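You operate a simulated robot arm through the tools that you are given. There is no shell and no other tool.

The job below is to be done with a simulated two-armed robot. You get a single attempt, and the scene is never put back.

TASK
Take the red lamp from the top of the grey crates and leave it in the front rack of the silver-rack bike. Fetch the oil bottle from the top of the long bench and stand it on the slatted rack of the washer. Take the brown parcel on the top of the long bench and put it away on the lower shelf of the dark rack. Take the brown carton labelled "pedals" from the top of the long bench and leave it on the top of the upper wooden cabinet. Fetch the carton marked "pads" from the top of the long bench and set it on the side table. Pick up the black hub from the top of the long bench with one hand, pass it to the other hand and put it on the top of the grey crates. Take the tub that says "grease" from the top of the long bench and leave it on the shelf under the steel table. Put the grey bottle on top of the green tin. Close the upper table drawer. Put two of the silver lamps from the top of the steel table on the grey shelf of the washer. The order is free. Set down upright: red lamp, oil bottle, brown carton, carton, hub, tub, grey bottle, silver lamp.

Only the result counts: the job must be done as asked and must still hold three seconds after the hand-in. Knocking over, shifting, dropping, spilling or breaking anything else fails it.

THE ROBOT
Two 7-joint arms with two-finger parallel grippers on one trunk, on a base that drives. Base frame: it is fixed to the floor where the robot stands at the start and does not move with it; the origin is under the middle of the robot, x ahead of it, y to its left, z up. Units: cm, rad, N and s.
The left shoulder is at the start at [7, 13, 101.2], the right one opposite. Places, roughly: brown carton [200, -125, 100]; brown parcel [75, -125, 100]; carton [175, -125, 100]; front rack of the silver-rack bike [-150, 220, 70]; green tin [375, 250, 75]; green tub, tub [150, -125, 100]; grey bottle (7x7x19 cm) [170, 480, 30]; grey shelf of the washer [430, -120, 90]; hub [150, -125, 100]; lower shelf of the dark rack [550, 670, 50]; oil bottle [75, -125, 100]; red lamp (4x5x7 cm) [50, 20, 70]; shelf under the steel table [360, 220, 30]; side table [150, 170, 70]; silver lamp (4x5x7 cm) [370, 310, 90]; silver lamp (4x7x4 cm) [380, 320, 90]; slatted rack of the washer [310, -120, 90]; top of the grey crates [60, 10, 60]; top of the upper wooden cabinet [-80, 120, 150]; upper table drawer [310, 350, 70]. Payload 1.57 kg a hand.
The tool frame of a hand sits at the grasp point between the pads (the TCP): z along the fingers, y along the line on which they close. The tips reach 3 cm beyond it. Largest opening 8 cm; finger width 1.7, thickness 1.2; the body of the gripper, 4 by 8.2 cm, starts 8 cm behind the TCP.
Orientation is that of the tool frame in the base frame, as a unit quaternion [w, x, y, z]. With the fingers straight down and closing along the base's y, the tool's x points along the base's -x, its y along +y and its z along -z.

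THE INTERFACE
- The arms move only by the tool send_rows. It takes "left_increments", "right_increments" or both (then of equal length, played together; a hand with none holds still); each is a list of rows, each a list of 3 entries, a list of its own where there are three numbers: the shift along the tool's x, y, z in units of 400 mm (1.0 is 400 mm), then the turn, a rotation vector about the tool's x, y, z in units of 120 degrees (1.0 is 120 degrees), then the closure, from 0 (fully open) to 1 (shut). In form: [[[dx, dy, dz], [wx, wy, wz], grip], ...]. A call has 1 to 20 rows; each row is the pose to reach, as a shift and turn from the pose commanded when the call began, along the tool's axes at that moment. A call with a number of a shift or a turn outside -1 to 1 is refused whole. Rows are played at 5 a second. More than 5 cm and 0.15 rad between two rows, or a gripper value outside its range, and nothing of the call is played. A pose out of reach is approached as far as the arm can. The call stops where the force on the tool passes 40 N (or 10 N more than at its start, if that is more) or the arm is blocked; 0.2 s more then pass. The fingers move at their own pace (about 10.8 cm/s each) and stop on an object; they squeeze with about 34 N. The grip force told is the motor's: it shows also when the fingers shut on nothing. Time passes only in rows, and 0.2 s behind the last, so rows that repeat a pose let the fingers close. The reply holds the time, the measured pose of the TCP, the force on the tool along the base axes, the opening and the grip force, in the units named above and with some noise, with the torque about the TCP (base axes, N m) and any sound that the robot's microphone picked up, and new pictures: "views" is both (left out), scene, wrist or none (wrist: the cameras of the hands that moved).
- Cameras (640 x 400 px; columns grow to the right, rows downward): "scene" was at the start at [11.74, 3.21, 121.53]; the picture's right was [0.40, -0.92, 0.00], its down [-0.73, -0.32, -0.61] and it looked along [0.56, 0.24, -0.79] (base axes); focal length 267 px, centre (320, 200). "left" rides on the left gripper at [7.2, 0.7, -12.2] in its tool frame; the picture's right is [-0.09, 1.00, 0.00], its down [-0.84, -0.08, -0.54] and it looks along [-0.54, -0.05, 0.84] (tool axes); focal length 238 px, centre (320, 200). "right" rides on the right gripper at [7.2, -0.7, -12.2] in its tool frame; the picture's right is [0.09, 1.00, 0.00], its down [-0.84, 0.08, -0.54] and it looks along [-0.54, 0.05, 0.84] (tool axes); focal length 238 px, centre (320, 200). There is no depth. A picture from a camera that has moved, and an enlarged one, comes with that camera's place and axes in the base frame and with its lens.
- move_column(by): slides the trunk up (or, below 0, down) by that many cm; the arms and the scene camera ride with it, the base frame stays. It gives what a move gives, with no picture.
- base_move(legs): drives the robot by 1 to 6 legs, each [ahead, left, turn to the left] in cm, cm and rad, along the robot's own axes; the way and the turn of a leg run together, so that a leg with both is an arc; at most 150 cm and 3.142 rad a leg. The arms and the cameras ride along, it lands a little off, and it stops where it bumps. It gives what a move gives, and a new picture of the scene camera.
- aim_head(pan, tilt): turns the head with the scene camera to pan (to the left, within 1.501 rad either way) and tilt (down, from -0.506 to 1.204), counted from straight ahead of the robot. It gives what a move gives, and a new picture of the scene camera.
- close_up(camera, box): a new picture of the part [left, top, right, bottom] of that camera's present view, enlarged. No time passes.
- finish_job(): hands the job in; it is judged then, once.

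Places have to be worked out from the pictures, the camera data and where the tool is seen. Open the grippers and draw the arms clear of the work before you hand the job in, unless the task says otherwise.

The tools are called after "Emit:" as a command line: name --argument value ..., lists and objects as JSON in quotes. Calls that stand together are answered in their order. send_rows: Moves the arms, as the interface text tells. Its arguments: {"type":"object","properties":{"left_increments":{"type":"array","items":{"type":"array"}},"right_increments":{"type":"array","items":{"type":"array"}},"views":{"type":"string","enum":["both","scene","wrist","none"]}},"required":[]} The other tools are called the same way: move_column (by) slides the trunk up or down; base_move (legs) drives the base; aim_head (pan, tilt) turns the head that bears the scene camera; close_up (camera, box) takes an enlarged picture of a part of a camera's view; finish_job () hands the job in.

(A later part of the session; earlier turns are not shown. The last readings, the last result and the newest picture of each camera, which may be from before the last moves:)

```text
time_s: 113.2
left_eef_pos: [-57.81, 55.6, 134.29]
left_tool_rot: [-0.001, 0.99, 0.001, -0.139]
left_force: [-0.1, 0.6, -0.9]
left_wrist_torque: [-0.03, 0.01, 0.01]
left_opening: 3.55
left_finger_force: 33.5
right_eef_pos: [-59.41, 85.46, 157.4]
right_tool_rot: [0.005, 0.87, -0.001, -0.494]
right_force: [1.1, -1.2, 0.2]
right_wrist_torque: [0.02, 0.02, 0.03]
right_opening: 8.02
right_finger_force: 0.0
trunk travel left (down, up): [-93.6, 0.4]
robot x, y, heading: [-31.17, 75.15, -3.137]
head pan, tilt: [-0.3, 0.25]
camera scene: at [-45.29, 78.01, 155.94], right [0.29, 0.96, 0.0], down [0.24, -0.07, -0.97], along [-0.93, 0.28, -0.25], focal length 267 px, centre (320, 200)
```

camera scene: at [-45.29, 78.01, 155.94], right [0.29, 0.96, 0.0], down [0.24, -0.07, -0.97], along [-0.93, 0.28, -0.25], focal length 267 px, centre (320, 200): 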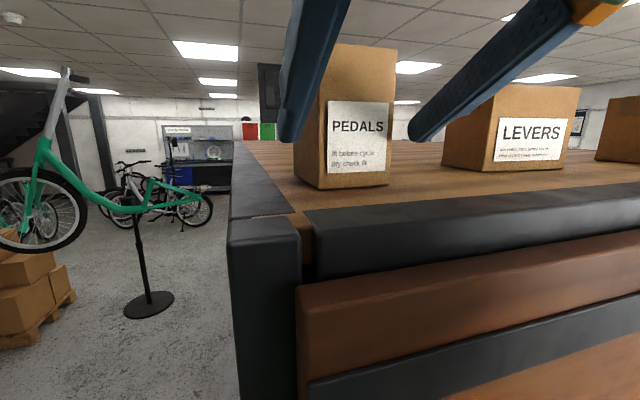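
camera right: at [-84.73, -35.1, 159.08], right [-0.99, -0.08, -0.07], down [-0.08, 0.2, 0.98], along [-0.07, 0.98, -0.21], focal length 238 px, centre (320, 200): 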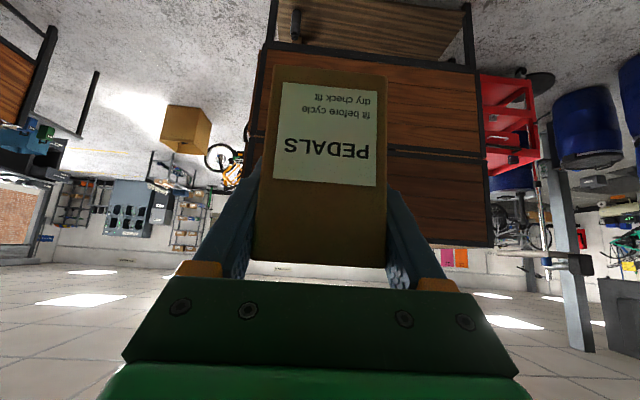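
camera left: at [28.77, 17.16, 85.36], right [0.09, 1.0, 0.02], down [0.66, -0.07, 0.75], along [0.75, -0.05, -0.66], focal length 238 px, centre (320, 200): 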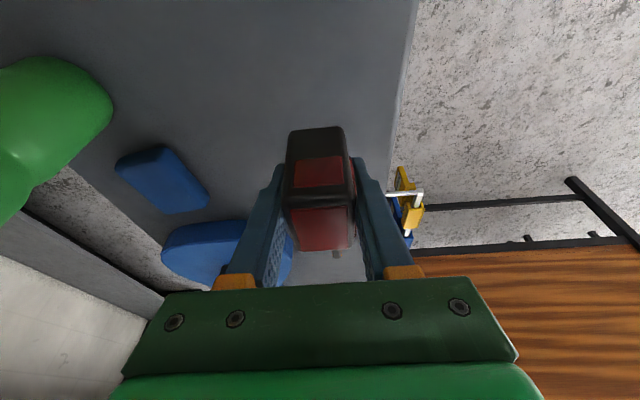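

Forces are back to zero and the hand hangs clear above the top. Now I'll drive straight back.

Emit:
base_move --legs '[[-38, 0, 0]]'

```text
time_s: 115.6
left_eef_pos: [-20.03, 55.71, 134.12]
left_tool_rot: [0.0, 0.99, 0.005, -0.138]
left_force: [-0.1, 0.3, -1.1]
left_wrist_torque: [-0.01, 0.0, 0.01]
left_opening: 3.55
left_finger_force: 34.5
right_eef_pos: [-21.86, 85.52, 157.3]
right_tool_rot: [0.005, 0.87, 0.0, -0.493]
right_force: [1.0, 0.5, 0.6]
right_wrist_torque: [0.02, -0.03, 0.01]
right_opening: 8.02
right_finger_force: 0.1
trunk travel left (down, up): [-93.6, 0.4]
robot x, y, heading: [6.67, 75.7, -3.132]
head pan, tilt: [-0.3, 0.25]
camera scene: at [-7.67, 78.13, 155.9], right [0.29, 0.96, 0.0], down [0.24, -0.07, -0.97], along [-0.93, 0.28, -0.25], focal length 267 px, centre (320, 200)
```

scene: 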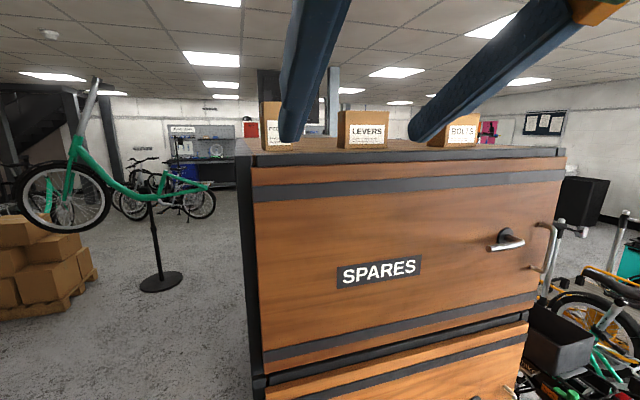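

Carton delivered. Now I'll lower the trunk, fold the right hand down to a compact pose and look at the bikes to the right.

Emit:
move_column --by -28.6

Emit:
send_rows --right_increments '[[[0.0536, -0.025, 0.032], [0, 0.061, 0], 0], [[0.107, -0.05, 0.064], [0, 0.122, 0], 0], [[0.161, -0.075, 0.0966], [0, 0.183, 0], 0], [[0.214, -0.1, 0.129], [0, 0.245, 0], 0], [[0.268, -0.125, 0.161], [0, 0.306, 0], 0], [[0.321, -0.15, 0.193], [0, 0.367, 0], 0], [[0.375, -0.175, 0.225], [0, 0.428, 0], 0], [[0.4285, -0.2, 0.2575], [0, 0.49, 0], 0]]' --views "none"

Emit:
aim_head --pan -0.9 --tilt 0.35

```text
time_s: 118.4
left_eef_pos: [-19.68, 55.69, 105.5]
left_tool_rot: [-0.001, 0.99, 0.005, -0.139]
left_force: [0.5, 0.2, -0.8]
left_wrist_torque: [0.0, -0.01, -0.01]
left_opening: 3.55
left_finger_force: 33.7
right_eef_pos: [-21.58, 85.62, 128.84]
right_tool_rot: [0.006, 0.869, 0.001, -0.494]
right_force: [-0.6, 0.2, 0.1]
right_wrist_torque: [0.01, 0.02, -0.02]
right_opening: 7.99
right_finger_force: 0.1
trunk travel left (down, up): [-65.0, 29.0]
robot x, y, heading: [7.0, 75.12, -3.132]
head pan, tilt: [-0.3, 0.25]
```

```text
time_s: 120.2
left_eef_pos: [-19.78, 55.74, 105.62]
left_tool_rot: [0.0, 0.99, 0.003, -0.138]
left_force: [-0.2, -0.4, 0.2]
left_wrist_torque: [0.0, -0.05, -0.01]
left_opening: 3.55
left_finger_force: 34.2
right_eef_pos: [-21.65, 93.34, 108.61]
right_tool_rot: [0.005, 1.0, 0.003, -0.001]
right_force: [-0.3, 0.3, 0.1]
right_wrist_torque: [0.02, -0.02, 0.0]
right_opening: 7.99
right_finger_force: 0.1
right hand out of reach, approached as far as the arm can: row 1, 2, 3, 4
trunk travel left (down, up): [-65.0, 29.0]
robot x, y, heading: [6.9, 75.33, -3.134]
head pan, tilt: [-0.3, 0.25]
```

```text
time_s: 121.2
left_eef_pos: [-19.72, 55.68, 105.68]
left_tool_rot: [-0.001, 0.99, 0.004, -0.139]
left_force: [-0.1, 0.4, -1.4]
left_wrist_torque: [-0.02, 0.03, -0.03]
left_opening: 3.56
left_finger_force: 34.3
right_eef_pos: [-21.7, 93.3, 108.67]
right_tool_rot: [0.004, 1.0, 0.003, -0.003]
right_force: [0.5, 0.1, -0.2]
right_wrist_torque: [-0.02, 0.02, 0.0]
right_opening: 8.01
right_finger_force: 0.0
trunk travel left (down, up): [-65.0, 29.0]
robot x, y, heading: [6.85, 75.19, -3.138]
head pan, tilt: [-0.901, 0.351]
camera scene: at [-4.16, 82.69, 126.4], right [0.78, 0.63, 0.0], down [0.22, -0.27, -0.94], along [-0.59, 0.73, -0.34], focal length 267 px, centre (320, 200)
```

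scene: 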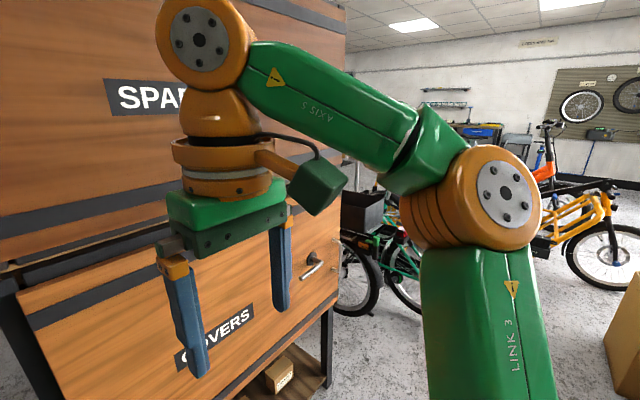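

My own arm blocks the view. I'll strafe right (north) to about y=185 to look at the bikes properly.

Emit:
base_move --legs '[[0, -110, 0]]'

Emit:
aim_head --pan 0.0 --tilt 0.4

```text
time_s: 126.9
left_eef_pos: [-19.5, 166.82, 105.54]
left_tool_rot: [-0.002, 0.99, -0.01, -0.139]
left_force: [0.2, 0.6, -0.8]
left_wrist_torque: [0.0, -0.01, 0.01]
left_opening: 3.56
left_finger_force: 34.3
right_eef_pos: [-20.48, 204.3, 108.59]
right_tool_rot: [0.004, 1.0, -0.01, -0.002]
right_force: [0.4, 0.4, -0.2]
right_wrist_torque: [0.0, -0.04, 0.01]
right_opening: 8.03
right_finger_force: 0.0
trunk travel left (down, up): [-65.0, 29.0]
robot x, y, heading: [7.42, 185.57, 3.115]
head pan, tilt: [-0.901, 0.351]
camera scene: at [-3.26, 193.36, 126.4], right [0.8, 0.61, 0.0], down [0.21, -0.27, -0.94], along [-0.57, 0.75, -0.34], focal length 267 px, centre (320, 200)
```

scene: 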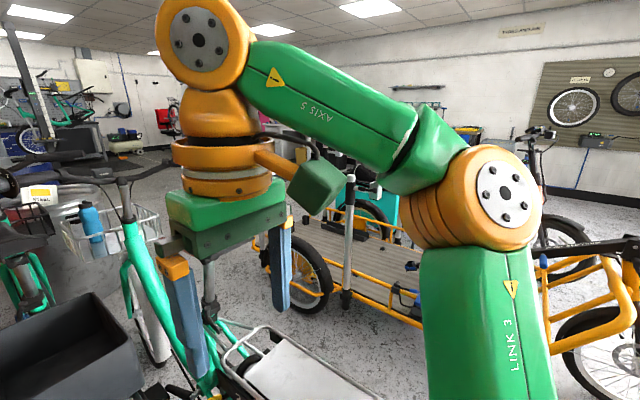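

```text
time_s: 128.1
left_eef_pos: [-19.53, 166.81, 105.57]
left_tool_rot: [-0.001, 0.99, -0.01, -0.14]
left_force: [0.3, -0.1, -1.5]
left_wrist_torque: [0.0, -0.01, 0.02]
left_opening: 3.52
left_finger_force: 33.9
right_eef_pos: [-20.42, 204.33, 108.76]
right_tool_rot: [0.005, 1.0, -0.01, -0.003]
right_force: [-0.5, 0.6, 0.7]
right_wrist_torque: [-0.02, -0.02, 0.05]
right_opening: 8.03
right_finger_force: 0.0
trunk travel left (down, up): [-65.0, 29.0]
robot x, y, heading: [7.36, 185.44, 3.117]
head pan, tilt: [0.0, 0.4]
camera scene: at [-6.89, 186.19, 125.95], right [0.02, 1.0, 0.0], down [0.39, -0.01, -0.92], along [-0.92, 0.02, -0.39], focal length 267 px, centre (320, 200)
```

scene: 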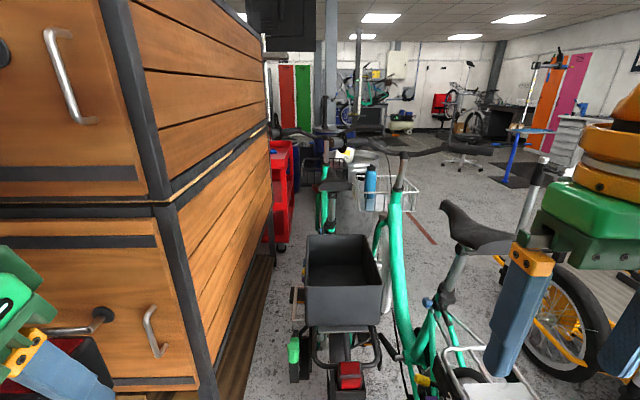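

I can see two bikes facing away (−x): one with a grey box at its rear, and a green one with a silver wire front rack holding a blue bottle. I'll zoom in to study the rack and the floor around it.

Emit:
close_up --camera "scene" --box '[260, 120, 500, 270]'

Emit:
aim_head --pan -0.45 --tilt 0.3

```text
2.67 times, centred on (380, 195) of scene
camera zoom: at [-6.89, 186.19, 125.95], right [0.02, 1.0, 0.0], down [0.39, -0.01, -0.92], along [-0.92, 0.02, -0.39], focal length 712 px, centre (160, 213)
```

zoom: 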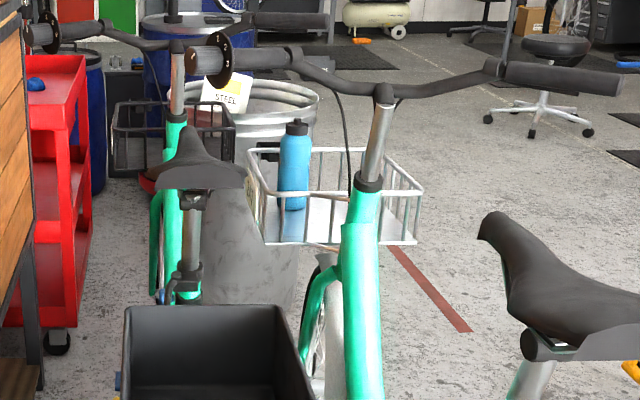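

```text
time_s: 129.0
left_eef_pos: [-19.53, 166.71, 105.57]
left_tool_rot: [-0.002, 0.99, -0.01, -0.139]
left_force: [0.5, 0.1, -0.7]
left_wrist_torque: [0.01, 0.03, -0.02]
left_opening: 3.52
left_finger_force: 33.4
right_eef_pos: [-20.46, 204.43, 108.43]
right_tool_rot: [0.004, 1.0, -0.01, -0.004]
right_force: [-0.3, -0.9, 0.6]
right_wrist_torque: [0.03, -0.01, -0.02]
right_opening: 8.0
right_finger_force: 0.1
trunk travel left (down, up): [-65.0, 29.0]
robot x, y, heading: [7.43, 185.62, 3.122]
head pan, tilt: [-0.45, 0.3]
camera scene: at [-5.95, 190.2, 126.87], right [0.45, 0.89, 0.0], down [0.26, -0.13, -0.96], along [-0.85, 0.43, -0.3], focal length 267 px, centre (320, 200)
```

scene: 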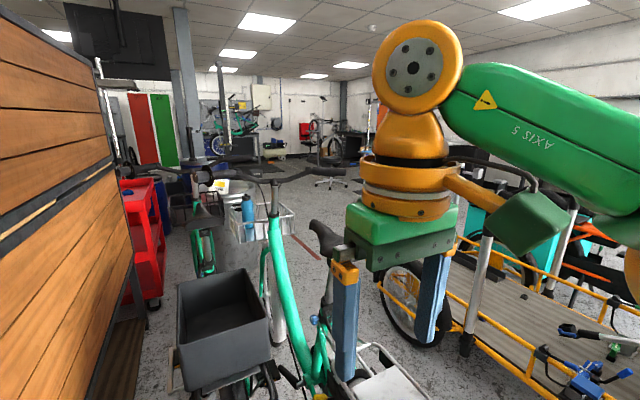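

The silver rack is a wire tray around x −125 to −155, y 208–235, next to a grey dustbin, with a second bike and a cargo bike either side. I'll raise the trunk and turn a little to find a way in.

Emit:
move_column --by 29

Emit:
base_move --legs '[[0, 0, -0.55]]'

Emit:
aim_head --pan 0.1 --tilt 0.4

```text
time_s: 131.9
left_eef_pos: [-19.5, 166.93, 134.5]
left_tool_rot: [-0.002, 0.99, -0.01, -0.14]
left_force: [-0.2, -0.5, -0.5]
left_wrist_torque: [0.01, 0.02, 0.02]
left_opening: 3.55
left_finger_force: 34.4
right_eef_pos: [-20.4, 204.46, 137.64]
right_tool_rot: [0.004, 1.0, -0.011, -0.003]
right_force: [-0.2, -1.0, -0.4]
right_wrist_torque: [-0.01, -0.01, 0.04]
right_opening: 7.99
right_finger_force: 0.1
trunk travel left (down, up): [-94.0, 0.0]
robot x, y, heading: [7.41, 185.88, 3.123]
head pan, tilt: [-0.45, 0.3]
```

```text
time_s: 133.8
left_eef_pos: [-25.52, 183.38, 134.53]
left_tool_rot: [-0.04, 0.951, -0.276, -0.133]
left_force: [0.1, -0.4, 0.2]
left_wrist_torque: [0.02, -0.03, -0.02]
left_opening: 3.54
left_finger_force: 33.6
right_eef_pos: [-6.76, 216.04, 137.72]
right_tool_rot: [0.003, 0.961, -0.277, -0.005]
right_force: [0.2, 0.8, 0.8]
right_wrist_torque: [0.0, 0.02, 0.0]
right_opening: 8.02
right_finger_force: 0.0
trunk travel left (down, up): [-94.0, 0.0]
robot x, y, heading: [7.38, 185.44, 2.577]
head pan, tilt: [-0.45, 0.3]
camera scene: at [-1.84, 196.42, 155.87], right [0.85, 0.53, 0.0], down [0.16, -0.25, -0.96], along [-0.5, 0.81, -0.3], focal length 267 px, centre (320, 200)
```

scene: 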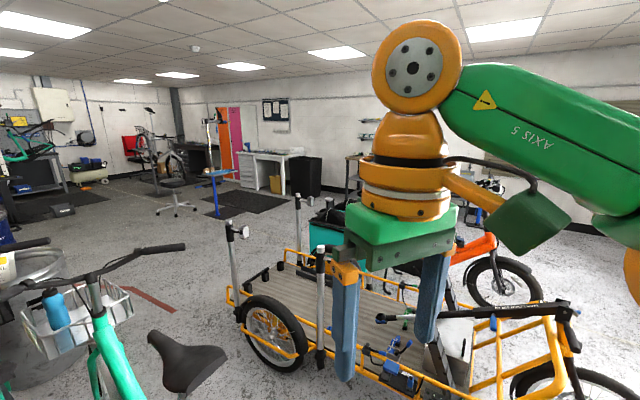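

```text
time_s: 134.8
left_eef_pos: [-25.36, 183.64, 134.62]
left_tool_rot: [-0.038, 0.951, -0.275, -0.133]
left_force: [0.9, -0.9, -1.0]
left_wrist_torque: [-0.02, -0.01, 0.04]
left_opening: 3.54
left_finger_force: 33.9
right_eef_pos: [-6.66, 216.16, 137.58]
right_tool_rot: [0.004, 0.961, -0.278, -0.005]
right_force: [0.3, 0.7, 0.2]
right_wrist_torque: [0.03, 0.02, 0.01]
right_opening: 7.99
right_finger_force: 0.0
trunk travel left (down, up): [-94.0, 0.0]
robot x, y, heading: [7.58, 185.79, 2.579]
head pan, tilt: [0.099, 0.4]
camera scene: at [-5.12, 192.74, 154.95], right [0.45, 0.89, 0.0], down [0.35, -0.17, -0.92], along [-0.82, 0.41, -0.39], focal length 267 px, centre (320, 200)
```

scene: 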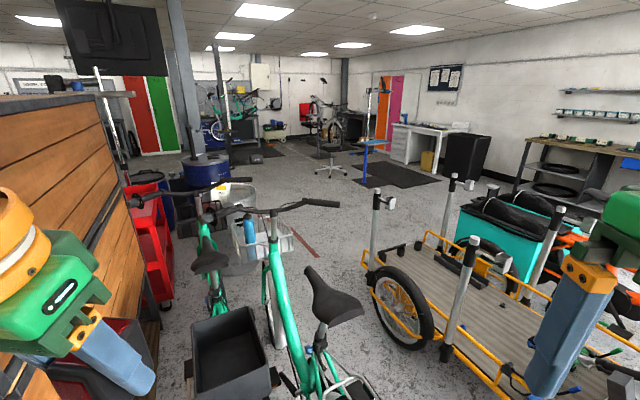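

From above I can see the rack is only reachable from the open floor to the north-west of the bikes, which I must reach round the north end. I'll turn to face north-east to check the way past the cardboard box and side table.

Emit:
base_move --legs '[[0, 0, -1.78]]'

Emit:
aim_head --pan 0.5 --tilt 0.5

```text
time_s: 139.4
left_eef_pos: [11.69, 218.41, 134.63]
left_tool_rot: [0.128, -0.394, 0.909, 0.054]
left_force: [-0.7, -0.2, -0.7]
left_wrist_torque: [0.0, 0.04, -0.01]
left_opening: 3.54
left_finger_force: 34.6
right_eef_pos: [40.15, 193.99, 137.67]
right_tool_rot: [0.002, -0.397, 0.918, 0.005]
right_force: [-0.5, -0.3, 0.4]
right_wrist_torque: [0.0, -0.02, -0.02]
right_opening: 8.01
right_finger_force: 0.0
trunk travel left (down, up): [-94.0, 0.0]
robot x, y, heading: [7.51, 185.81, 0.816]
head pan, tilt: [0.099, 0.4]
camera scene: at [16.44, 196.94, 154.94], right [0.79, -0.61, 0.0], down [-0.24, -0.31, -0.92], along [0.56, 0.73, -0.39], focal length 267 px, centre (320, 200)
```

scene: 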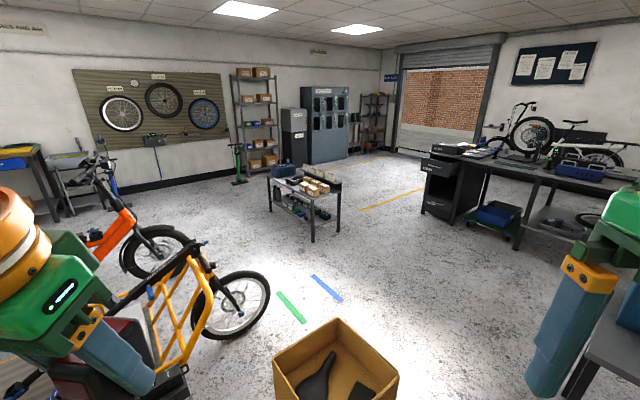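

```text
time_s: 140.3
left_eef_pos: [11.51, 218.41, 134.58]
left_tool_rot: [0.128, -0.393, 0.909, 0.055]
left_force: [-0.4, -1.0, -1.0]
left_wrist_torque: [0.01, -0.03, -0.02]
left_opening: 3.54
left_finger_force: 33.5
right_eef_pos: [40.07, 193.98, 137.72]
right_tool_rot: [0.001, -0.397, 0.918, 0.004]
right_force: [0.0, 0.5, 0.3]
right_wrist_torque: [0.01, 0.03, 0.0]
right_opening: 7.98
right_finger_force: 0.1
trunk travel left (down, up): [-94.0, 0.0]
robot x, y, heading: [7.53, 185.69, 0.824]
head pan, tilt: [0.499, 0.499]
camera scene: at [13.11, 198.37, 154.03], right [0.97, -0.25, 0.0], down [-0.12, -0.46, -0.88], along [0.22, 0.85, -0.48], focal length 267 px, centre (320, 200)
```

scene: 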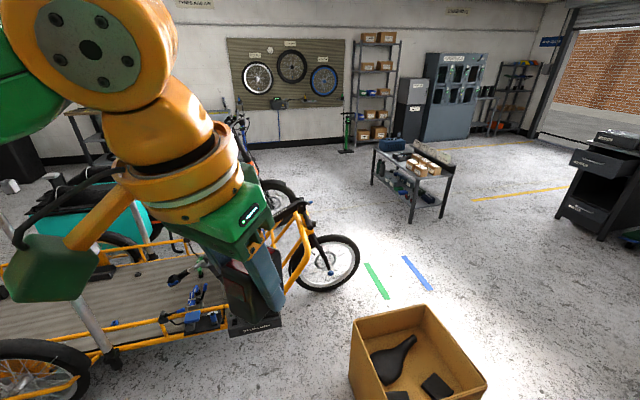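

The way is clear: box at x 50–96, y 241–281; side table corner near (129, 191); low table at x 160–200, y 400–495. I'll face north and thread between the box and side table.

Emit:
base_move --legs '[[0, 0, 0.75], [-2.7, -52.5, 0], [36, -60, 0], [81, -15, 0]]'

Emit:
aim_head --pan 0.6 --tilt 0.4

```text
time_s: 152.8
left_eef_pos: [118.77, 325.78, 134.67]
left_tool_rot: [0.1, -0.693, 0.707, 0.098]
left_force: [0.1, 0.1, -0.5]
left_wrist_torque: [0.05, -0.01, 0.03]
left_opening: 3.55
left_finger_force: 34.0
right_eef_pos: [156.34, 326.73, 137.72]
right_tool_rot: [0.0, -0.7, 0.714, 0.007]
right_force: [-0.3, 0.1, 0.9]
right_wrist_torque: [-0.04, 0.0, 0.05]
right_opening: 8.03
right_finger_force: 0.0
trunk travel left (down, up): [-94.0, 0.0]
robot x, y, heading: [138.1, 299.31, 1.552]
head pan, tilt: [0.499, 0.499]
camera scene: at [133.48, 312.06, 154.05], right [0.89, 0.46, 0.0], down [0.22, -0.42, -0.88], along [-0.4, 0.78, -0.48], focal length 267 px, centre (320, 200)
```

scene: 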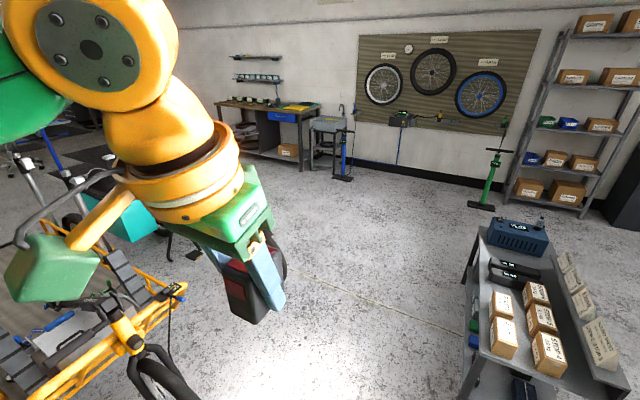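

```text
time_s: 153.5
left_eef_pos: [118.84, 325.8, 134.6]
left_tool_rot: [0.1, -0.694, 0.707, 0.097]
left_force: [-1.5, 0.0, -1.2]
left_wrist_torque: [0.01, -0.02, 0.02]
left_opening: 3.55
left_finger_force: 33.9
right_eef_pos: [156.4, 326.77, 137.67]
right_tool_rot: [0.0, -0.7, 0.714, 0.005]
right_force: [1.0, 0.4, 1.0]
right_wrist_torque: [0.02, 0.01, 0.01]
right_opening: 8.01
right_finger_force: 0.1
trunk travel left (down, up): [-94.0, 0.0]
robot x, y, heading: [137.72, 299.06, 1.553]
head pan, tilt: [0.6, 0.4]
camera scene: at [132.62, 311.86, 154.95], right [0.84, 0.55, 0.0], down [0.21, -0.33, -0.92], along [-0.5, 0.77, -0.39], focal length 267 px, centre (320, 200)
```

scene: 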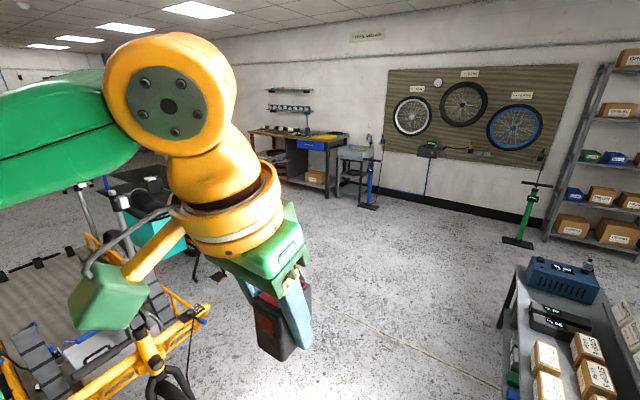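

The floor north of the cargo and red bikes is open up to benches at y≈630. I'll continue to about (60, 520) and turn west.

Emit:
base_move --legs '[[130.5, 28.4, 0], [89, 53.6, 0], [0, 0, 1.589]]'

Emit:
aim_head --pan 0.35 --tilt 0.45

```text
time_s: 169.1
left_eef_pos: [34.88, 502.95, 134.55]
left_tool_rot: [-0.001, 0.99, -0.003, -0.139]
left_force: [-0.1, 0.1, -0.6]
left_wrist_torque: [-0.01, 0.04, -0.02]
left_opening: 3.57
left_finger_force: 34.3
right_eef_pos: [33.49, 540.42, 137.67]
right_tool_rot: [0.005, 1.0, -0.003, -0.004]
right_force: [-0.5, 0.2, -0.3]
right_wrist_torque: [-0.01, 0.02, 0.0]
right_opening: 8.0
right_finger_force: 0.1
trunk travel left (down, up): [-94.0, 0.0]
robot x, y, heading: [61.72, 522.11, 3.137]
head pan, tilt: [0.6, 0.4]
camera scene: at [48.82, 517.23, 154.95], right [-0.56, 0.83, 0.0], down [0.32, 0.22, -0.92], along [-0.76, -0.52, -0.39], focal length 267 px, centre (320, 200)
```

scene: 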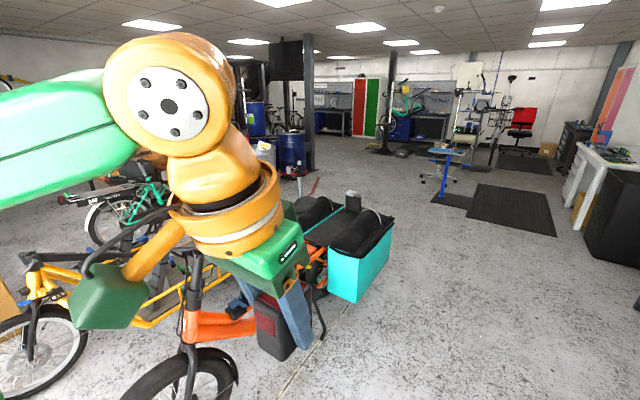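

```text
time_s: 169.8
left_eef_pos: [34.88, 502.99, 134.6]
left_tool_rot: [-0.001, 0.99, -0.002, -0.14]
left_force: [0.3, -0.3, -0.5]
left_wrist_torque: [0.02, 0.01, -0.01]
left_opening: 3.53
left_finger_force: 34.5
right_eef_pos: [33.54, 540.49, 137.67]
right_tool_rot: [0.004, 1.0, -0.004, -0.004]
right_force: [-0.8, -0.2, 0.5]
right_wrist_torque: [0.0, 0.03, -0.02]
right_opening: 8.01
right_finger_force: 0.1
trunk travel left (down, up): [-94.0, 0.0]
robot x, y, heading: [61.39, 521.86, 3.138]
head pan, tilt: [0.351, 0.45]
camera scene: at [47.85, 519.3, 154.48], right [-0.34, 0.94, 0.0], down [0.41, 0.15, -0.9], along [-0.85, -0.3, -0.44], focal length 267 px, centre (320, 200)
```

scene: 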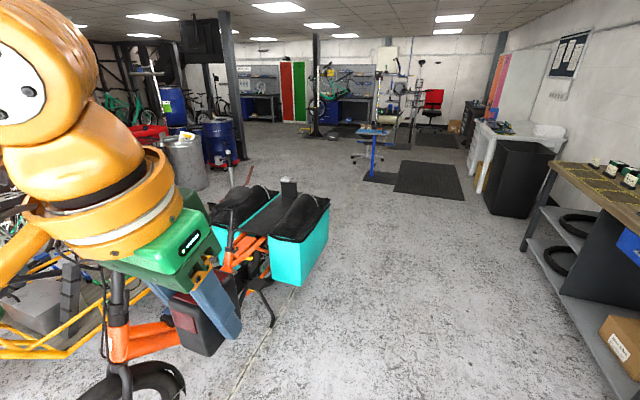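

Open floor lies to the west. I'll drive 2.4 m west along y≈522, then turn to face south.

Emit:
base_move --legs '[[120, 0, 0], [120, 0, 0], [0, 0, 1.575]]'

Emit:
aim_head --pan 0.1 --tilt 0.45

```text
time_s: 185.6
left_eef_pos: [-164.69, 499.87, 134.63]
left_tool_rot: [0.096, 0.716, 0.684, -0.101]
left_force: [-0.5, 0.2, -0.6]
left_wrist_torque: [0.02, 0.02, 0.03]
left_opening: 3.55
left_finger_force: 35.0
right_eef_pos: [-202.25, 500.11, 137.46]
right_tool_rot: [0.005, 0.724, 0.69, 0.0]
right_force: [0.6, 0.8, -0.6]
right_wrist_torque: [-0.01, 0.02, 0.01]
right_opening: 7.98
right_finger_force: 0.1
trunk travel left (down, up): [-94.0, 0.0]
robot x, y, heading: [-182.81, 527.48, -1.617]
head pan, tilt: [0.351, 0.45]
camera scene: at [-180.37, 513.91, 154.48], right [-0.95, -0.3, 0.0], down [-0.13, 0.42, -0.9], along [0.27, -0.86, -0.44], focal length 267 px, centre (320, 200)
```

scene: 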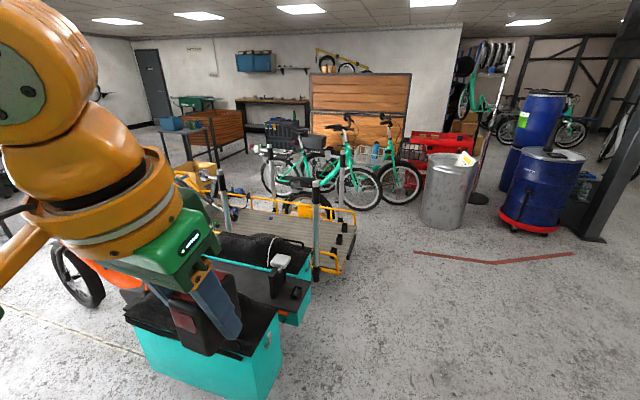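

```text
time_s: 186.4
left_eef_pos: [-164.78, 500.05, 134.58]
left_tool_rot: [0.096, 0.716, 0.684, -0.101]
left_force: [0.5, -0.2, -0.7]
left_wrist_torque: [0.0, 0.0, 0.0]
left_opening: 3.54
left_finger_force: 34.0
right_eef_pos: [-202.18, 500.15, 137.64]
right_tool_rot: [0.006, 0.723, 0.691, 0.001]
right_force: [0.2, -0.4, 0.6]
right_wrist_torque: [-0.02, -0.02, 0.01]
right_opening: 8.02
right_finger_force: 0.0
trunk travel left (down, up): [-94.0, 0.0]
robot x, y, heading: [-182.73, 527.94, -1.616]
head pan, tilt: [0.099, 0.45]
camera scene: at [-182.62, 513.5, 154.48], right [-1.0, -0.05, 0.0], down [-0.02, 0.43, -0.9], along [0.05, -0.9, -0.44], focal length 267 px, centre (320, 200)
```

scene: 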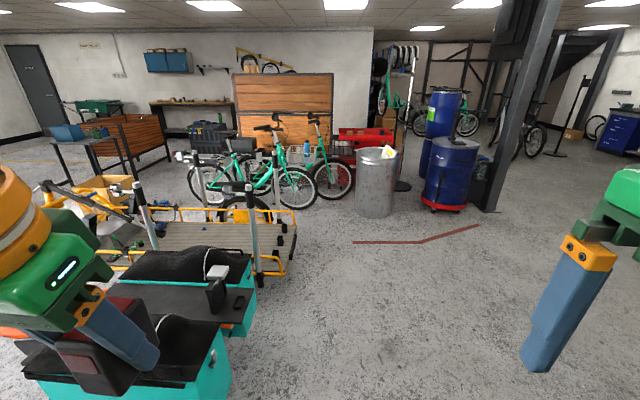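

Now I see the silver-rack bike's front from the north-west, with clear floor in front of it. I'll zoom in on the rack.

Emit:
close_up --camera "scene" --box '[230, 110, 390, 220]'

```text
3.64 times, centred on (310, 165) of scene
camera zoom: at [-182.62, 513.5, 154.48], right [-1.0, -0.05, 0.0], down [-0.02, 0.43, -0.9], along [0.05, -0.9, -0.44], focal length 971 px, centre (356, 327)
```

zoom: 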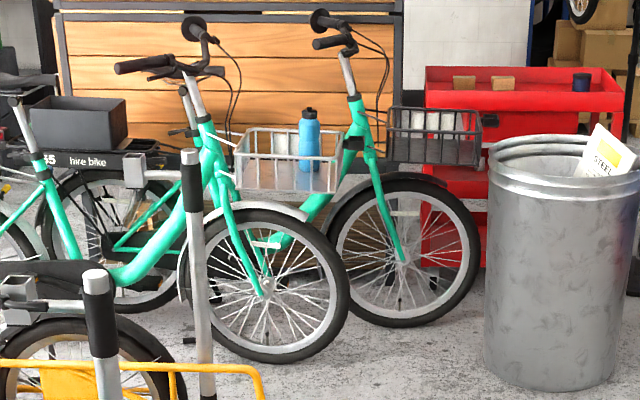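

The rack floor is at about z≈65, rails to z≈75, spanning x −162…−134, y 210–240; the bottle stands at (−152, 219), leaving room around (−142, 227). I'll drive south along x≈−190 and turn toward the rack.

Emit:
base_move --legs '[[99, 1, 0], [99, 1, 0], [0, 0, 0.307]]'

Emit:
aim_head --pan 0.2 --tilt 0.7

Emit:
close_up --camera "left" --box '[180, 100, 460, 300]'

```text
time_s: 197.3
left_eef_pos: [-166.13, 308.0, 134.63]
left_tool_rot: [0.109, 0.612, 0.779, -0.086]
left_force: [0.0, -0.2, -1.1]
left_wrist_torque: [0.02, 0.04, 0.03]
left_opening: 3.54
left_finger_force: 34.0
right_eef_pos: [-202.22, 297.53, 137.68]
right_tool_rot: [0.006, 0.618, 0.786, 0.002]
right_force: [0.0, -0.2, -0.3]
right_wrist_torque: [-0.01, -0.03, 0.0]
right_opening: 7.97
right_finger_force: 0.0
trunk travel left (down, up): [-94.0, 0.0]
robot x, y, heading: [-191.3, 330.05, -1.334]
head pan, tilt: [0.099, 0.45]
camera scene: at [-187.19, 315.95, 154.47], right [-0.94, -0.33, 0.0], down [-0.14, 0.41, -0.9], along [0.3, -0.85, -0.44], focal length 267 px, centre (320, 200)
```

scene: 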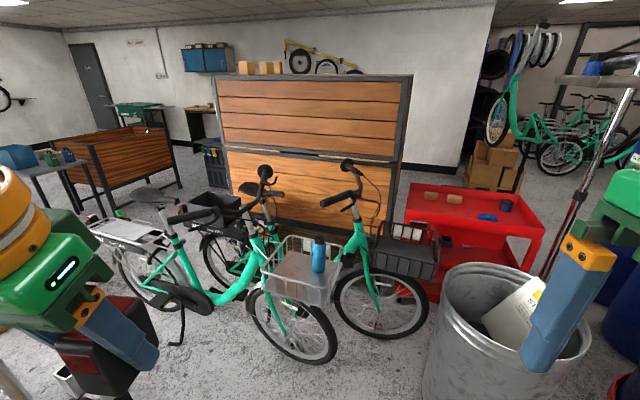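

```text
time_s: 198.1
left_eef_pos: [-166.11, 308.08, 134.44]
left_tool_rot: [0.109, 0.612, 0.779, -0.086]
left_force: [0.0, -0.1, -1.1]
left_wrist_torque: [0.02, -0.01, 0.01]
left_opening: 3.57
left_finger_force: 33.8
right_eef_pos: [-202.07, 297.58, 137.54]
right_tool_rot: [0.006, 0.619, 0.785, 0.001]
right_force: [0.1, 0.0, -0.3]
right_wrist_torque: [0.0, -0.05, 0.05]
right_opening: 8.0
right_finger_force: 0.0
trunk travel left (down, up): [-94.0, 0.0]
robot x, y, heading: [-191.53, 329.48, -1.33]
head pan, tilt: [0.201, 0.7]
camera scene: at [-186.54, 317.0, 152.26], right [-0.91, -0.42, 0.0], down [-0.27, 0.58, -0.77], along [0.33, -0.69, -0.64], focal length 267 px, centre (320, 200)
```

scene: 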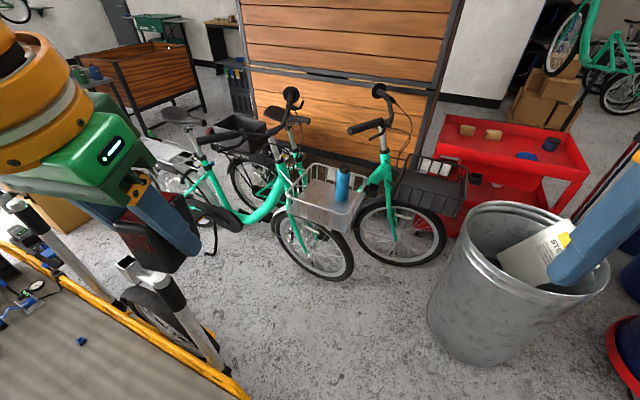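

```text
2.00 times, centred on (320, 200) of left
camera zoom: at [-167.99, 318.26, 144.25], right [0.99, 0.15, 0.02], down [0.08, -0.65, 0.75], along [0.13, -0.74, -0.66], focal length 477 px, centre (320, 200)
```

zoom: 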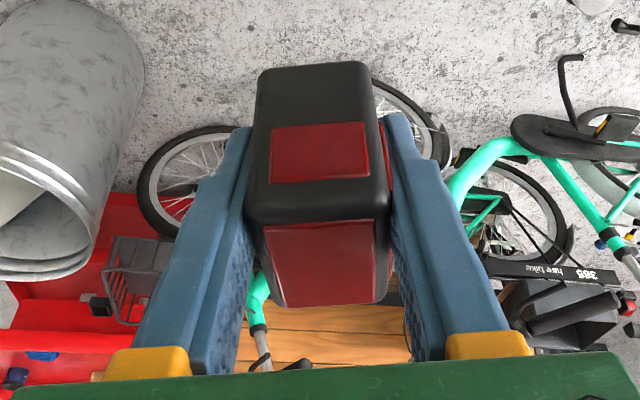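

The rack is well visible now. Let me zoom in on it for exact coordinates.

Emit:
close_up --camera "scene" --box '[260, 140, 400, 240]'

```text
4.00 times, centred on (330, 190) of scene
camera zoom: at [-186.54, 317.0, 152.26], right [-0.91, -0.42, 0.0], down [-0.27, 0.58, -0.77], along [0.33, -0.69, -0.64], focal length 1068 px, centre (280, 240)
```

zoom: 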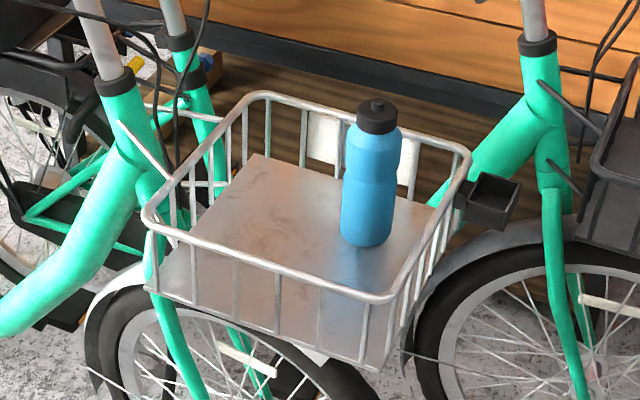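

Rim corners compute to x −162…−132, y 208–237 at z=75, floor z≈63.5, bottle at (−151, 214.5). I'll set the lamp at about (−141, 222): drive to (−175, 252) with heading −62°, trunk still high.

Emit:
base_move --legs '[[0, 0, 0.25], [50, -14.5, 0], [25.7, -7.5, 0]]'

Emit:
aim_head --pan 0.3 --tilt 1.0

```text
time_s: 203.5
left_eef_pos: [-144.82, 238.08, 134.58]
left_tool_rot: [0.121, 0.508, 0.849, -0.074]
left_force: [0.6, 0.6, -1.1]
left_wrist_torque: [-0.01, -0.03, 0.01]
left_opening: 3.55
left_finger_force: 33.7
right_eef_pos: [-177.08, 219.0, 137.78]
right_tool_rot: [0.007, 0.514, 0.858, 0.001]
right_force: [0.3, 0.8, -0.9]
right_wrist_torque: [-0.04, -0.02, -0.01]
right_opening: 8.04
right_finger_force: 0.1
trunk travel left (down, up): [-94.0, 0.0]
robot x, y, heading: [-174.55, 251.84, -1.077]
head pan, tilt: [0.201, 0.7]
camera scene: at [-166.84, 241.71, 152.31], right [-0.77, -0.64, 0.0], down [-0.41, 0.49, -0.77], along [0.49, -0.59, -0.64], focal length 267 px, centre (320, 200)
```

scene: 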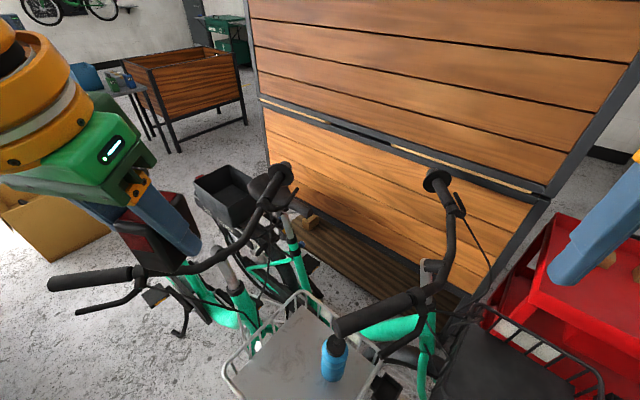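

```text
time_s: 204.3
left_eef_pos: [-144.68, 237.76, 134.6]
left_tool_rot: [0.119, 0.508, 0.85, -0.071]
left_force: [-0.1, 0.9, -1.4]
left_wrist_torque: [-0.01, -0.02, -0.02]
left_opening: 3.56
left_finger_force: 34.1
right_eef_pos: [-177.1, 218.47, 137.74]
right_tool_rot: [0.005, 0.513, 0.858, 0.002]
right_force: [-0.9, -0.5, -1.0]
right_wrist_torque: [-0.03, -0.03, 0.01]
right_opening: 8.01
right_finger_force: 0.0
trunk travel left (down, up): [-94.0, 0.0]
robot x, y, heading: [-174.57, 251.92, -1.079]
head pan, tilt: [0.3, 1.0]
camera scene: at [-167.22, 242.86, 149.93], right [-0.7, -0.71, 0.0], down [-0.6, 0.59, -0.54], along [0.39, -0.38, -0.84], focal length 267 px, centre (320, 200)
```

scene: 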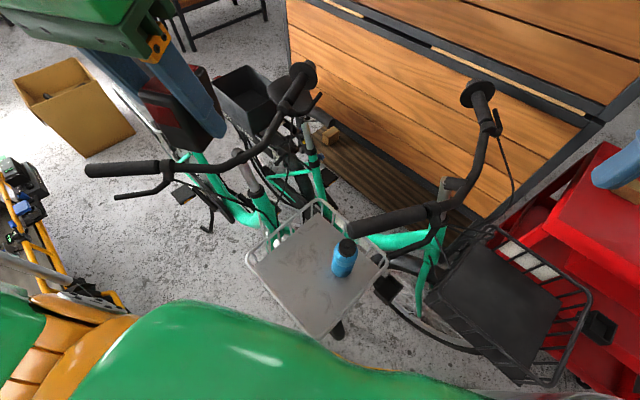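

Important: the neighbouring bike's right grip end is at about (−155, 223, 105), right over the rack's west side, and this bike's own bar lies at x≥−120, so I must come straight down between them. I'll first tuck the right hand back, then lower the trunk.

Emit:
send_rows --right_increments '[[[0.07, -0.05, -0.04], [0, 0, 0], 0], [[0.14, -0.1, -0.08], [0, 0, 0], 0], [[0.2, -0.15, -0.125], [0, 0, 0], 0]]' --views "none"

Emit:
move_column --by -30

Emit:
aim_head --pan 0.3 --tilt 0.9

```text
time_s: 205.1
left_eef_pos: [-144.74, 237.53, 134.66]
left_tool_rot: [0.118, 0.507, 0.851, -0.07]
left_force: [0.2, 0.3, -1.0]
left_wrist_torque: [-0.03, 0.01, 0.01]
left_opening: 3.55
left_finger_force: 34.3
right_eef_pos: [-179.95, 220.31, 136.88]
right_tool_rot: [0.004, 0.513, 0.859, 0.001]
right_force: [-0.6, -0.4, 0.5]
right_wrist_torque: [0.02, 0.02, 0.04]
right_opening: 8.01
right_finger_force: 0.1
right hand out of reach, approached as far as the arm can: row 1, 2, 3
trunk travel left (down, up): [-94.0, 0.0]
robot x, y, heading: [-174.57, 251.81, -1.078]
head pan, tilt: [0.3, 1.0]
```

```text
time_s: 208.1
left_eef_pos: [-144.86, 237.57, 104.57]
left_tool_rot: [0.119, 0.508, 0.85, -0.071]
left_force: [0.9, -0.6, -0.8]
left_wrist_torque: [0.01, 0.0, 0.05]
left_opening: 3.53
left_finger_force: 34.4
right_eef_pos: [-180.1, 220.46, 106.87]
right_tool_rot: [0.005, 0.513, 0.859, 0.002]
right_force: [-0.2, 0.2, 0.4]
right_wrist_torque: [0.0, 0.0, 0.01]
right_opening: 8.0
right_finger_force: 0.1
trunk travel left (down, up): [-64.0, 30.0]
robot x, y, heading: [-174.51, 252.07, -1.072]
head pan, tilt: [0.3, 1.0]
```

```text
time_s: 208.7
left_eef_pos: [-144.72, 237.75, 104.57]
left_tool_rot: [0.12, 0.508, 0.85, -0.072]
left_force: [0.6, -0.2, -0.6]
left_wrist_torque: [0.02, 0.03, -0.01]
left_opening: 3.55
left_finger_force: 34.3
right_eef_pos: [-180.01, 220.42, 106.85]
right_tool_rot: [0.004, 0.514, 0.858, 0.002]
right_force: [0.1, 0.2, -0.2]
right_wrist_torque: [0.02, 0.0, 0.02]
right_opening: 8.0
right_finger_force: 0.1
trunk travel left (down, up): [-64.0, 30.0]
robot x, y, heading: [-174.41, 251.79, -1.079]
head pan, tilt: [0.3, 0.901]
camera scene: at [-166.8, 242.41, 120.64], right [-0.7, -0.71, 0.0], down [-0.56, 0.55, -0.62], along [0.44, -0.44, -0.78], focal length 267 px, centre (320, 200)
```

scene: 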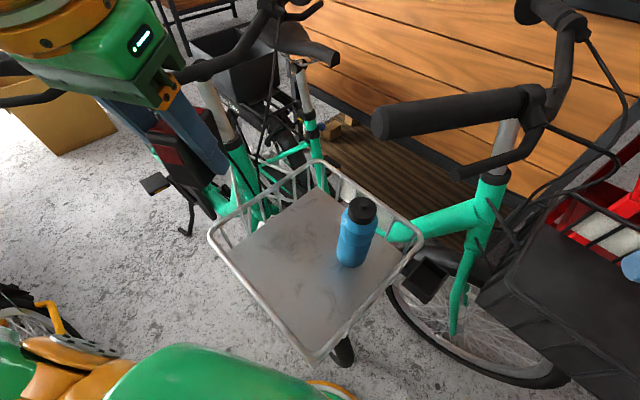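

The grip end triangulates to (−155.3, 223, 105.2). I'll lower the trunk another 16 cm, then move the lamp over the rack's free half at a height above the rim.

Emit:
move_column --by -16

Emit:
send_rows --left_increments '[[[-0.08, -0.015, 0.059], [0, 0, 0], 1], [[-0.16, -0.03, 0.118], [0, 0, 0], 1], [[-0.24, -0.045, 0.178], [0, 0, 0], 1], [[-0.319, -0.06, 0.237], [0, 0, 0], 1]]' --views "both"

```text
time_s: 210.6
left_eef_pos: [-144.75, 237.65, 88.56]
left_tool_rot: [0.12, 0.508, 0.85, -0.072]
left_force: [0.4, 0.4, -1.4]
left_wrist_torque: [0.0, 0.0, 0.02]
left_opening: 3.54
left_finger_force: 33.7
right_eef_pos: [-180.0, 220.48, 90.98]
right_tool_rot: [0.006, 0.513, 0.858, 0.002]
right_force: [-0.1, 0.1, -0.7]
right_wrist_torque: [-0.03, -0.02, 0.01]
right_opening: 8.0
right_finger_force: 0.0
trunk travel left (down, up): [-48.0, 46.0]
robot x, y, heading: [-174.83, 251.96, -1.078]
head pan, tilt: [0.3, 0.901]
```

```text
time_s: 211.6
left_eef_pos: [-139.76, 223.07, 82.95]
left_tool_rot: [0.119, 0.508, 0.85, -0.071]
left_force: [-0.3, -0.5, -1.1]
left_wrist_torque: [0.03, 0.03, 0.03]
left_opening: 3.57
left_finger_force: 34.0
right_eef_pos: [-179.84, 220.31, 90.82]
right_tool_rot: [0.005, 0.512, 0.859, 0.002]
right_force: [0.3, -0.4, -0.8]
right_wrist_torque: [0.01, -0.01, -0.04]
right_opening: 8.0
right_finger_force: 0.1
trunk travel left (down, up): [-48.0, 46.0]
robot x, y, heading: [-174.5, 252.02, -1.077]
head pan, tilt: [0.3, 0.901]
camera scene: at [-166.71, 242.27, 104.62], right [-0.7, -0.71, 0.0], down [-0.56, 0.55, -0.62], along [0.44, -0.43, -0.78], focal length 267 px, centre (320, 200)
camera left: at [-144.03, 232.62, 92.64], right [0.92, 0.39, 0.02], down [0.24, -0.61, 0.75], along [0.31, -0.68, -0.66], focal length 238 px, centre (320, 200)
```

scene: 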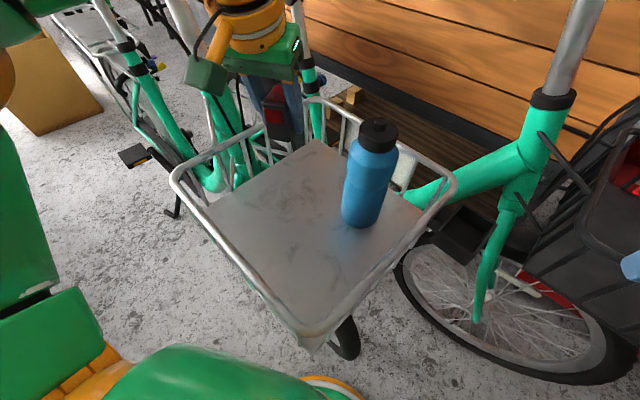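
left: 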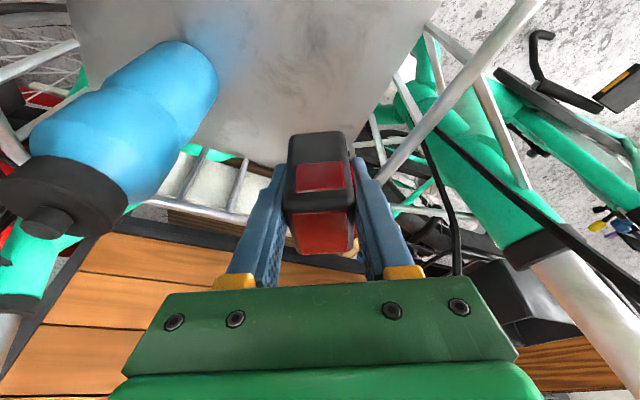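

The lamp hangs over the free half of the tray, east of the bottle. I'll descend 12 cm straight down and check.

Emit:
send_rows --left_increments '[[[0.0276, 0, 0.0961], [0, 0, 0], 1], [[0.0552, 0, 0.192], [0, 0, 0], 1], [[0.0828, 0, 0.288], [0, 0, 0], 1]]' --views "both"

```text
time_s: 212.4
left_eef_pos: [-139.78, 223.37, 71.01]
left_tool_rot: [0.119, 0.508, 0.85, -0.072]
left_force: [0.1, 0.1, -1.6]
left_wrist_torque: [-0.01, 0.02, -0.01]
left_opening: 3.56
left_finger_force: 34.3
right_eef_pos: [-180.02, 220.48, 90.86]
right_tool_rot: [0.005, 0.513, 0.859, 0.002]
right_force: [0.3, 0.3, 0.0]
right_wrist_torque: [0.02, 0.0, 0.01]
right_opening: 7.97
right_finger_force: 0.1
trunk travel left (down, up): [-48.0, 46.0]
robot x, y, heading: [-174.75, 252.51, -1.077]
head pan, tilt: [0.3, 0.901]
camera scene: at [-166.76, 242.36, 104.64], right [-0.7, -0.71, 0.0], down [-0.56, 0.55, -0.62], along [0.44, -0.43, -0.78], focal length 267 px, centre (320, 200)
camera left: at [-144.23, 232.82, 80.74], right [0.92, 0.39, 0.02], down [0.24, -0.61, 0.75], along [0.31, -0.68, -0.66], focal length 238 px, centre (320, 200)
```

scene: 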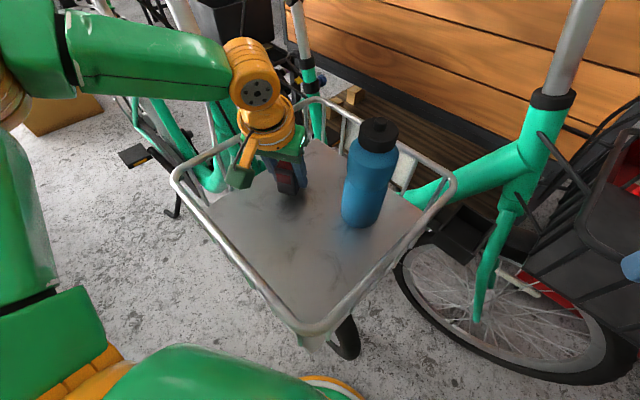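
left: 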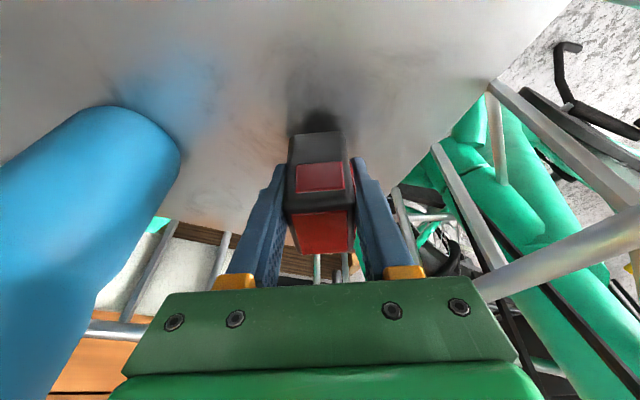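

The lamp is inside the tray with its shadow just beneath. I'll lower the last 4 cm in small steps and watch the force.

Emit:
send_rows --left_increments '[[[0.0138, 0, 0.048], [0, 0, 0], 1], [[0.0221, 0, 0.0769], [0, 0, 0], 1], [[0.0262, 0, 0.0913], [0, 0, 0], 1], [[0.0283, 0, 0.0985], [0, 0, 0], 1]]' --views "wrist"

```text
time_s: 212.9
left_eef_pos: [-139.93, 223.51, 69.63]
left_tool_rot: [0.13, 0.508, 0.848, -0.076]
left_force: [-3.6, 5.0, 22.2]
left_wrist_torque: [0.57, -0.22, 0.16]
left_opening: 3.53
left_finger_force: 33.9
right_eef_pos: [-180.37, 220.9, 91.07]
right_tool_rot: [0.009, 0.512, 0.859, 0.0]
right_force: [-0.9, -0.5, -0.8]
right_wrist_torque: [-0.04, -0.01, -0.02]
right_opening: 8.0
right_finger_force: 0.0
trunk travel left (down, up): [-48.0, 46.0]
robot x, y, heading: [-174.47, 251.92, -1.072]
head pan, tilt: [0.3, 0.901]
stopped in row 2 (left hand): the force on the tool passed its limit at 48 N (the readings are from after the stop); the commanded pose is now the measured one
camera left: at [-144.44, 232.98, 79.04], right [0.92, 0.39, 0.03], down [0.23, -0.6, 0.77], along [0.32, -0.7, -0.64], focal length 238 px, centre (320, 200)
```

left: 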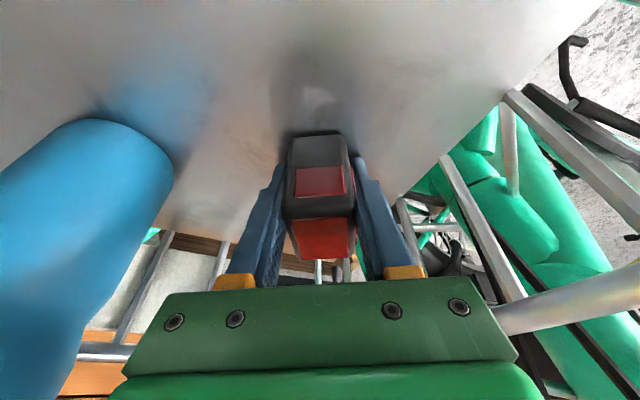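

Contact: the torque pattern matches the lamp's bottom corner resting on the tray floor. I'll open the fingers in place and look.

Emit:
send_rows --left_increments '[[[0, 0, -0.003], [0, 0, 0], 0.5], [[0, 0, -0.003], [0, 0, 0], 0.3], [[0, 0, -0.003], [0, 0, 0], 0.1], [[0, 0, -0.003], [0, 0, 0], 0]]' --views "both"

```text
time_s: 213.9
left_eef_pos: [-140.1, 223.23, 69.69]
left_tool_rot: [0.13, 0.508, 0.848, -0.074]
left_force: [-8.9, -2.9, 24.7]
left_wrist_torque: [0.33, -0.6, -0.11]
left_opening: 7.2
left_finger_force: 0.1
right_eef_pos: [-180.69, 220.58, 90.98]
right_tool_rot: [0.009, 0.513, 0.859, 0.003]
right_force: [-0.3, -0.6, -0.2]
right_wrist_torque: [0.02, -0.02, 0.01]
right_opening: 8.03
right_finger_force: 0.1
trunk travel left (down, up): [-48.0, 46.0]
robot x, y, heading: [-173.98, 251.67, -1.071]
head pan, tilt: [0.3, 0.901]
camera scene: at [-167.43, 242.61, 104.73], right [-0.7, -0.71, 0.0], down [-0.55, 0.55, -0.63], along [0.45, -0.44, -0.78], focal length 267 px, centre (320, 200)
camera left: at [-144.6, 232.85, 79.08], right [0.92, 0.39, 0.03], down [0.23, -0.6, 0.77], along [0.32, -0.7, -0.64], focal length 238 px, centre (320, 200)
```

scene: 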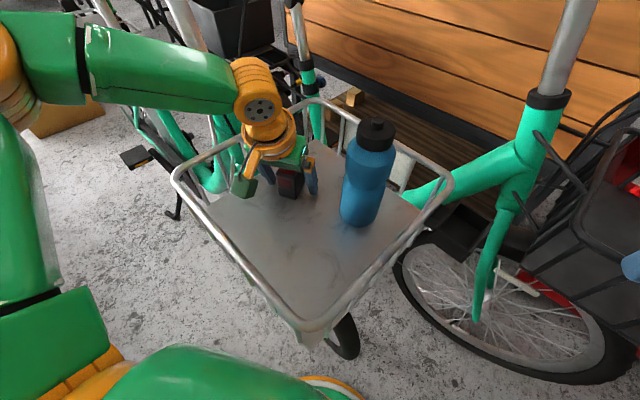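
left: 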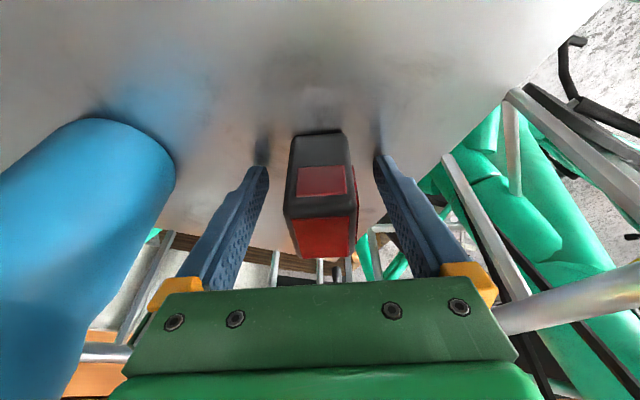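

The lamp stands free between the open fingers (the fingertips were also touching the tray floor). I'll lift straight up.

Emit:
send_rows --left_increments '[[[-0.007, 0, -0.024], [0, 0, 0], 0], [[-0.036, 0, -0.12], [0, 0, 0], 0], [[-0.072, 0, -0.239], [0, 0, 0], 0], [[-0.109, 0, -0.359], [0, 0, 0], 0]]' --views "both"

```text
refused: row 4 steps farther than a row can; nothing moved
```

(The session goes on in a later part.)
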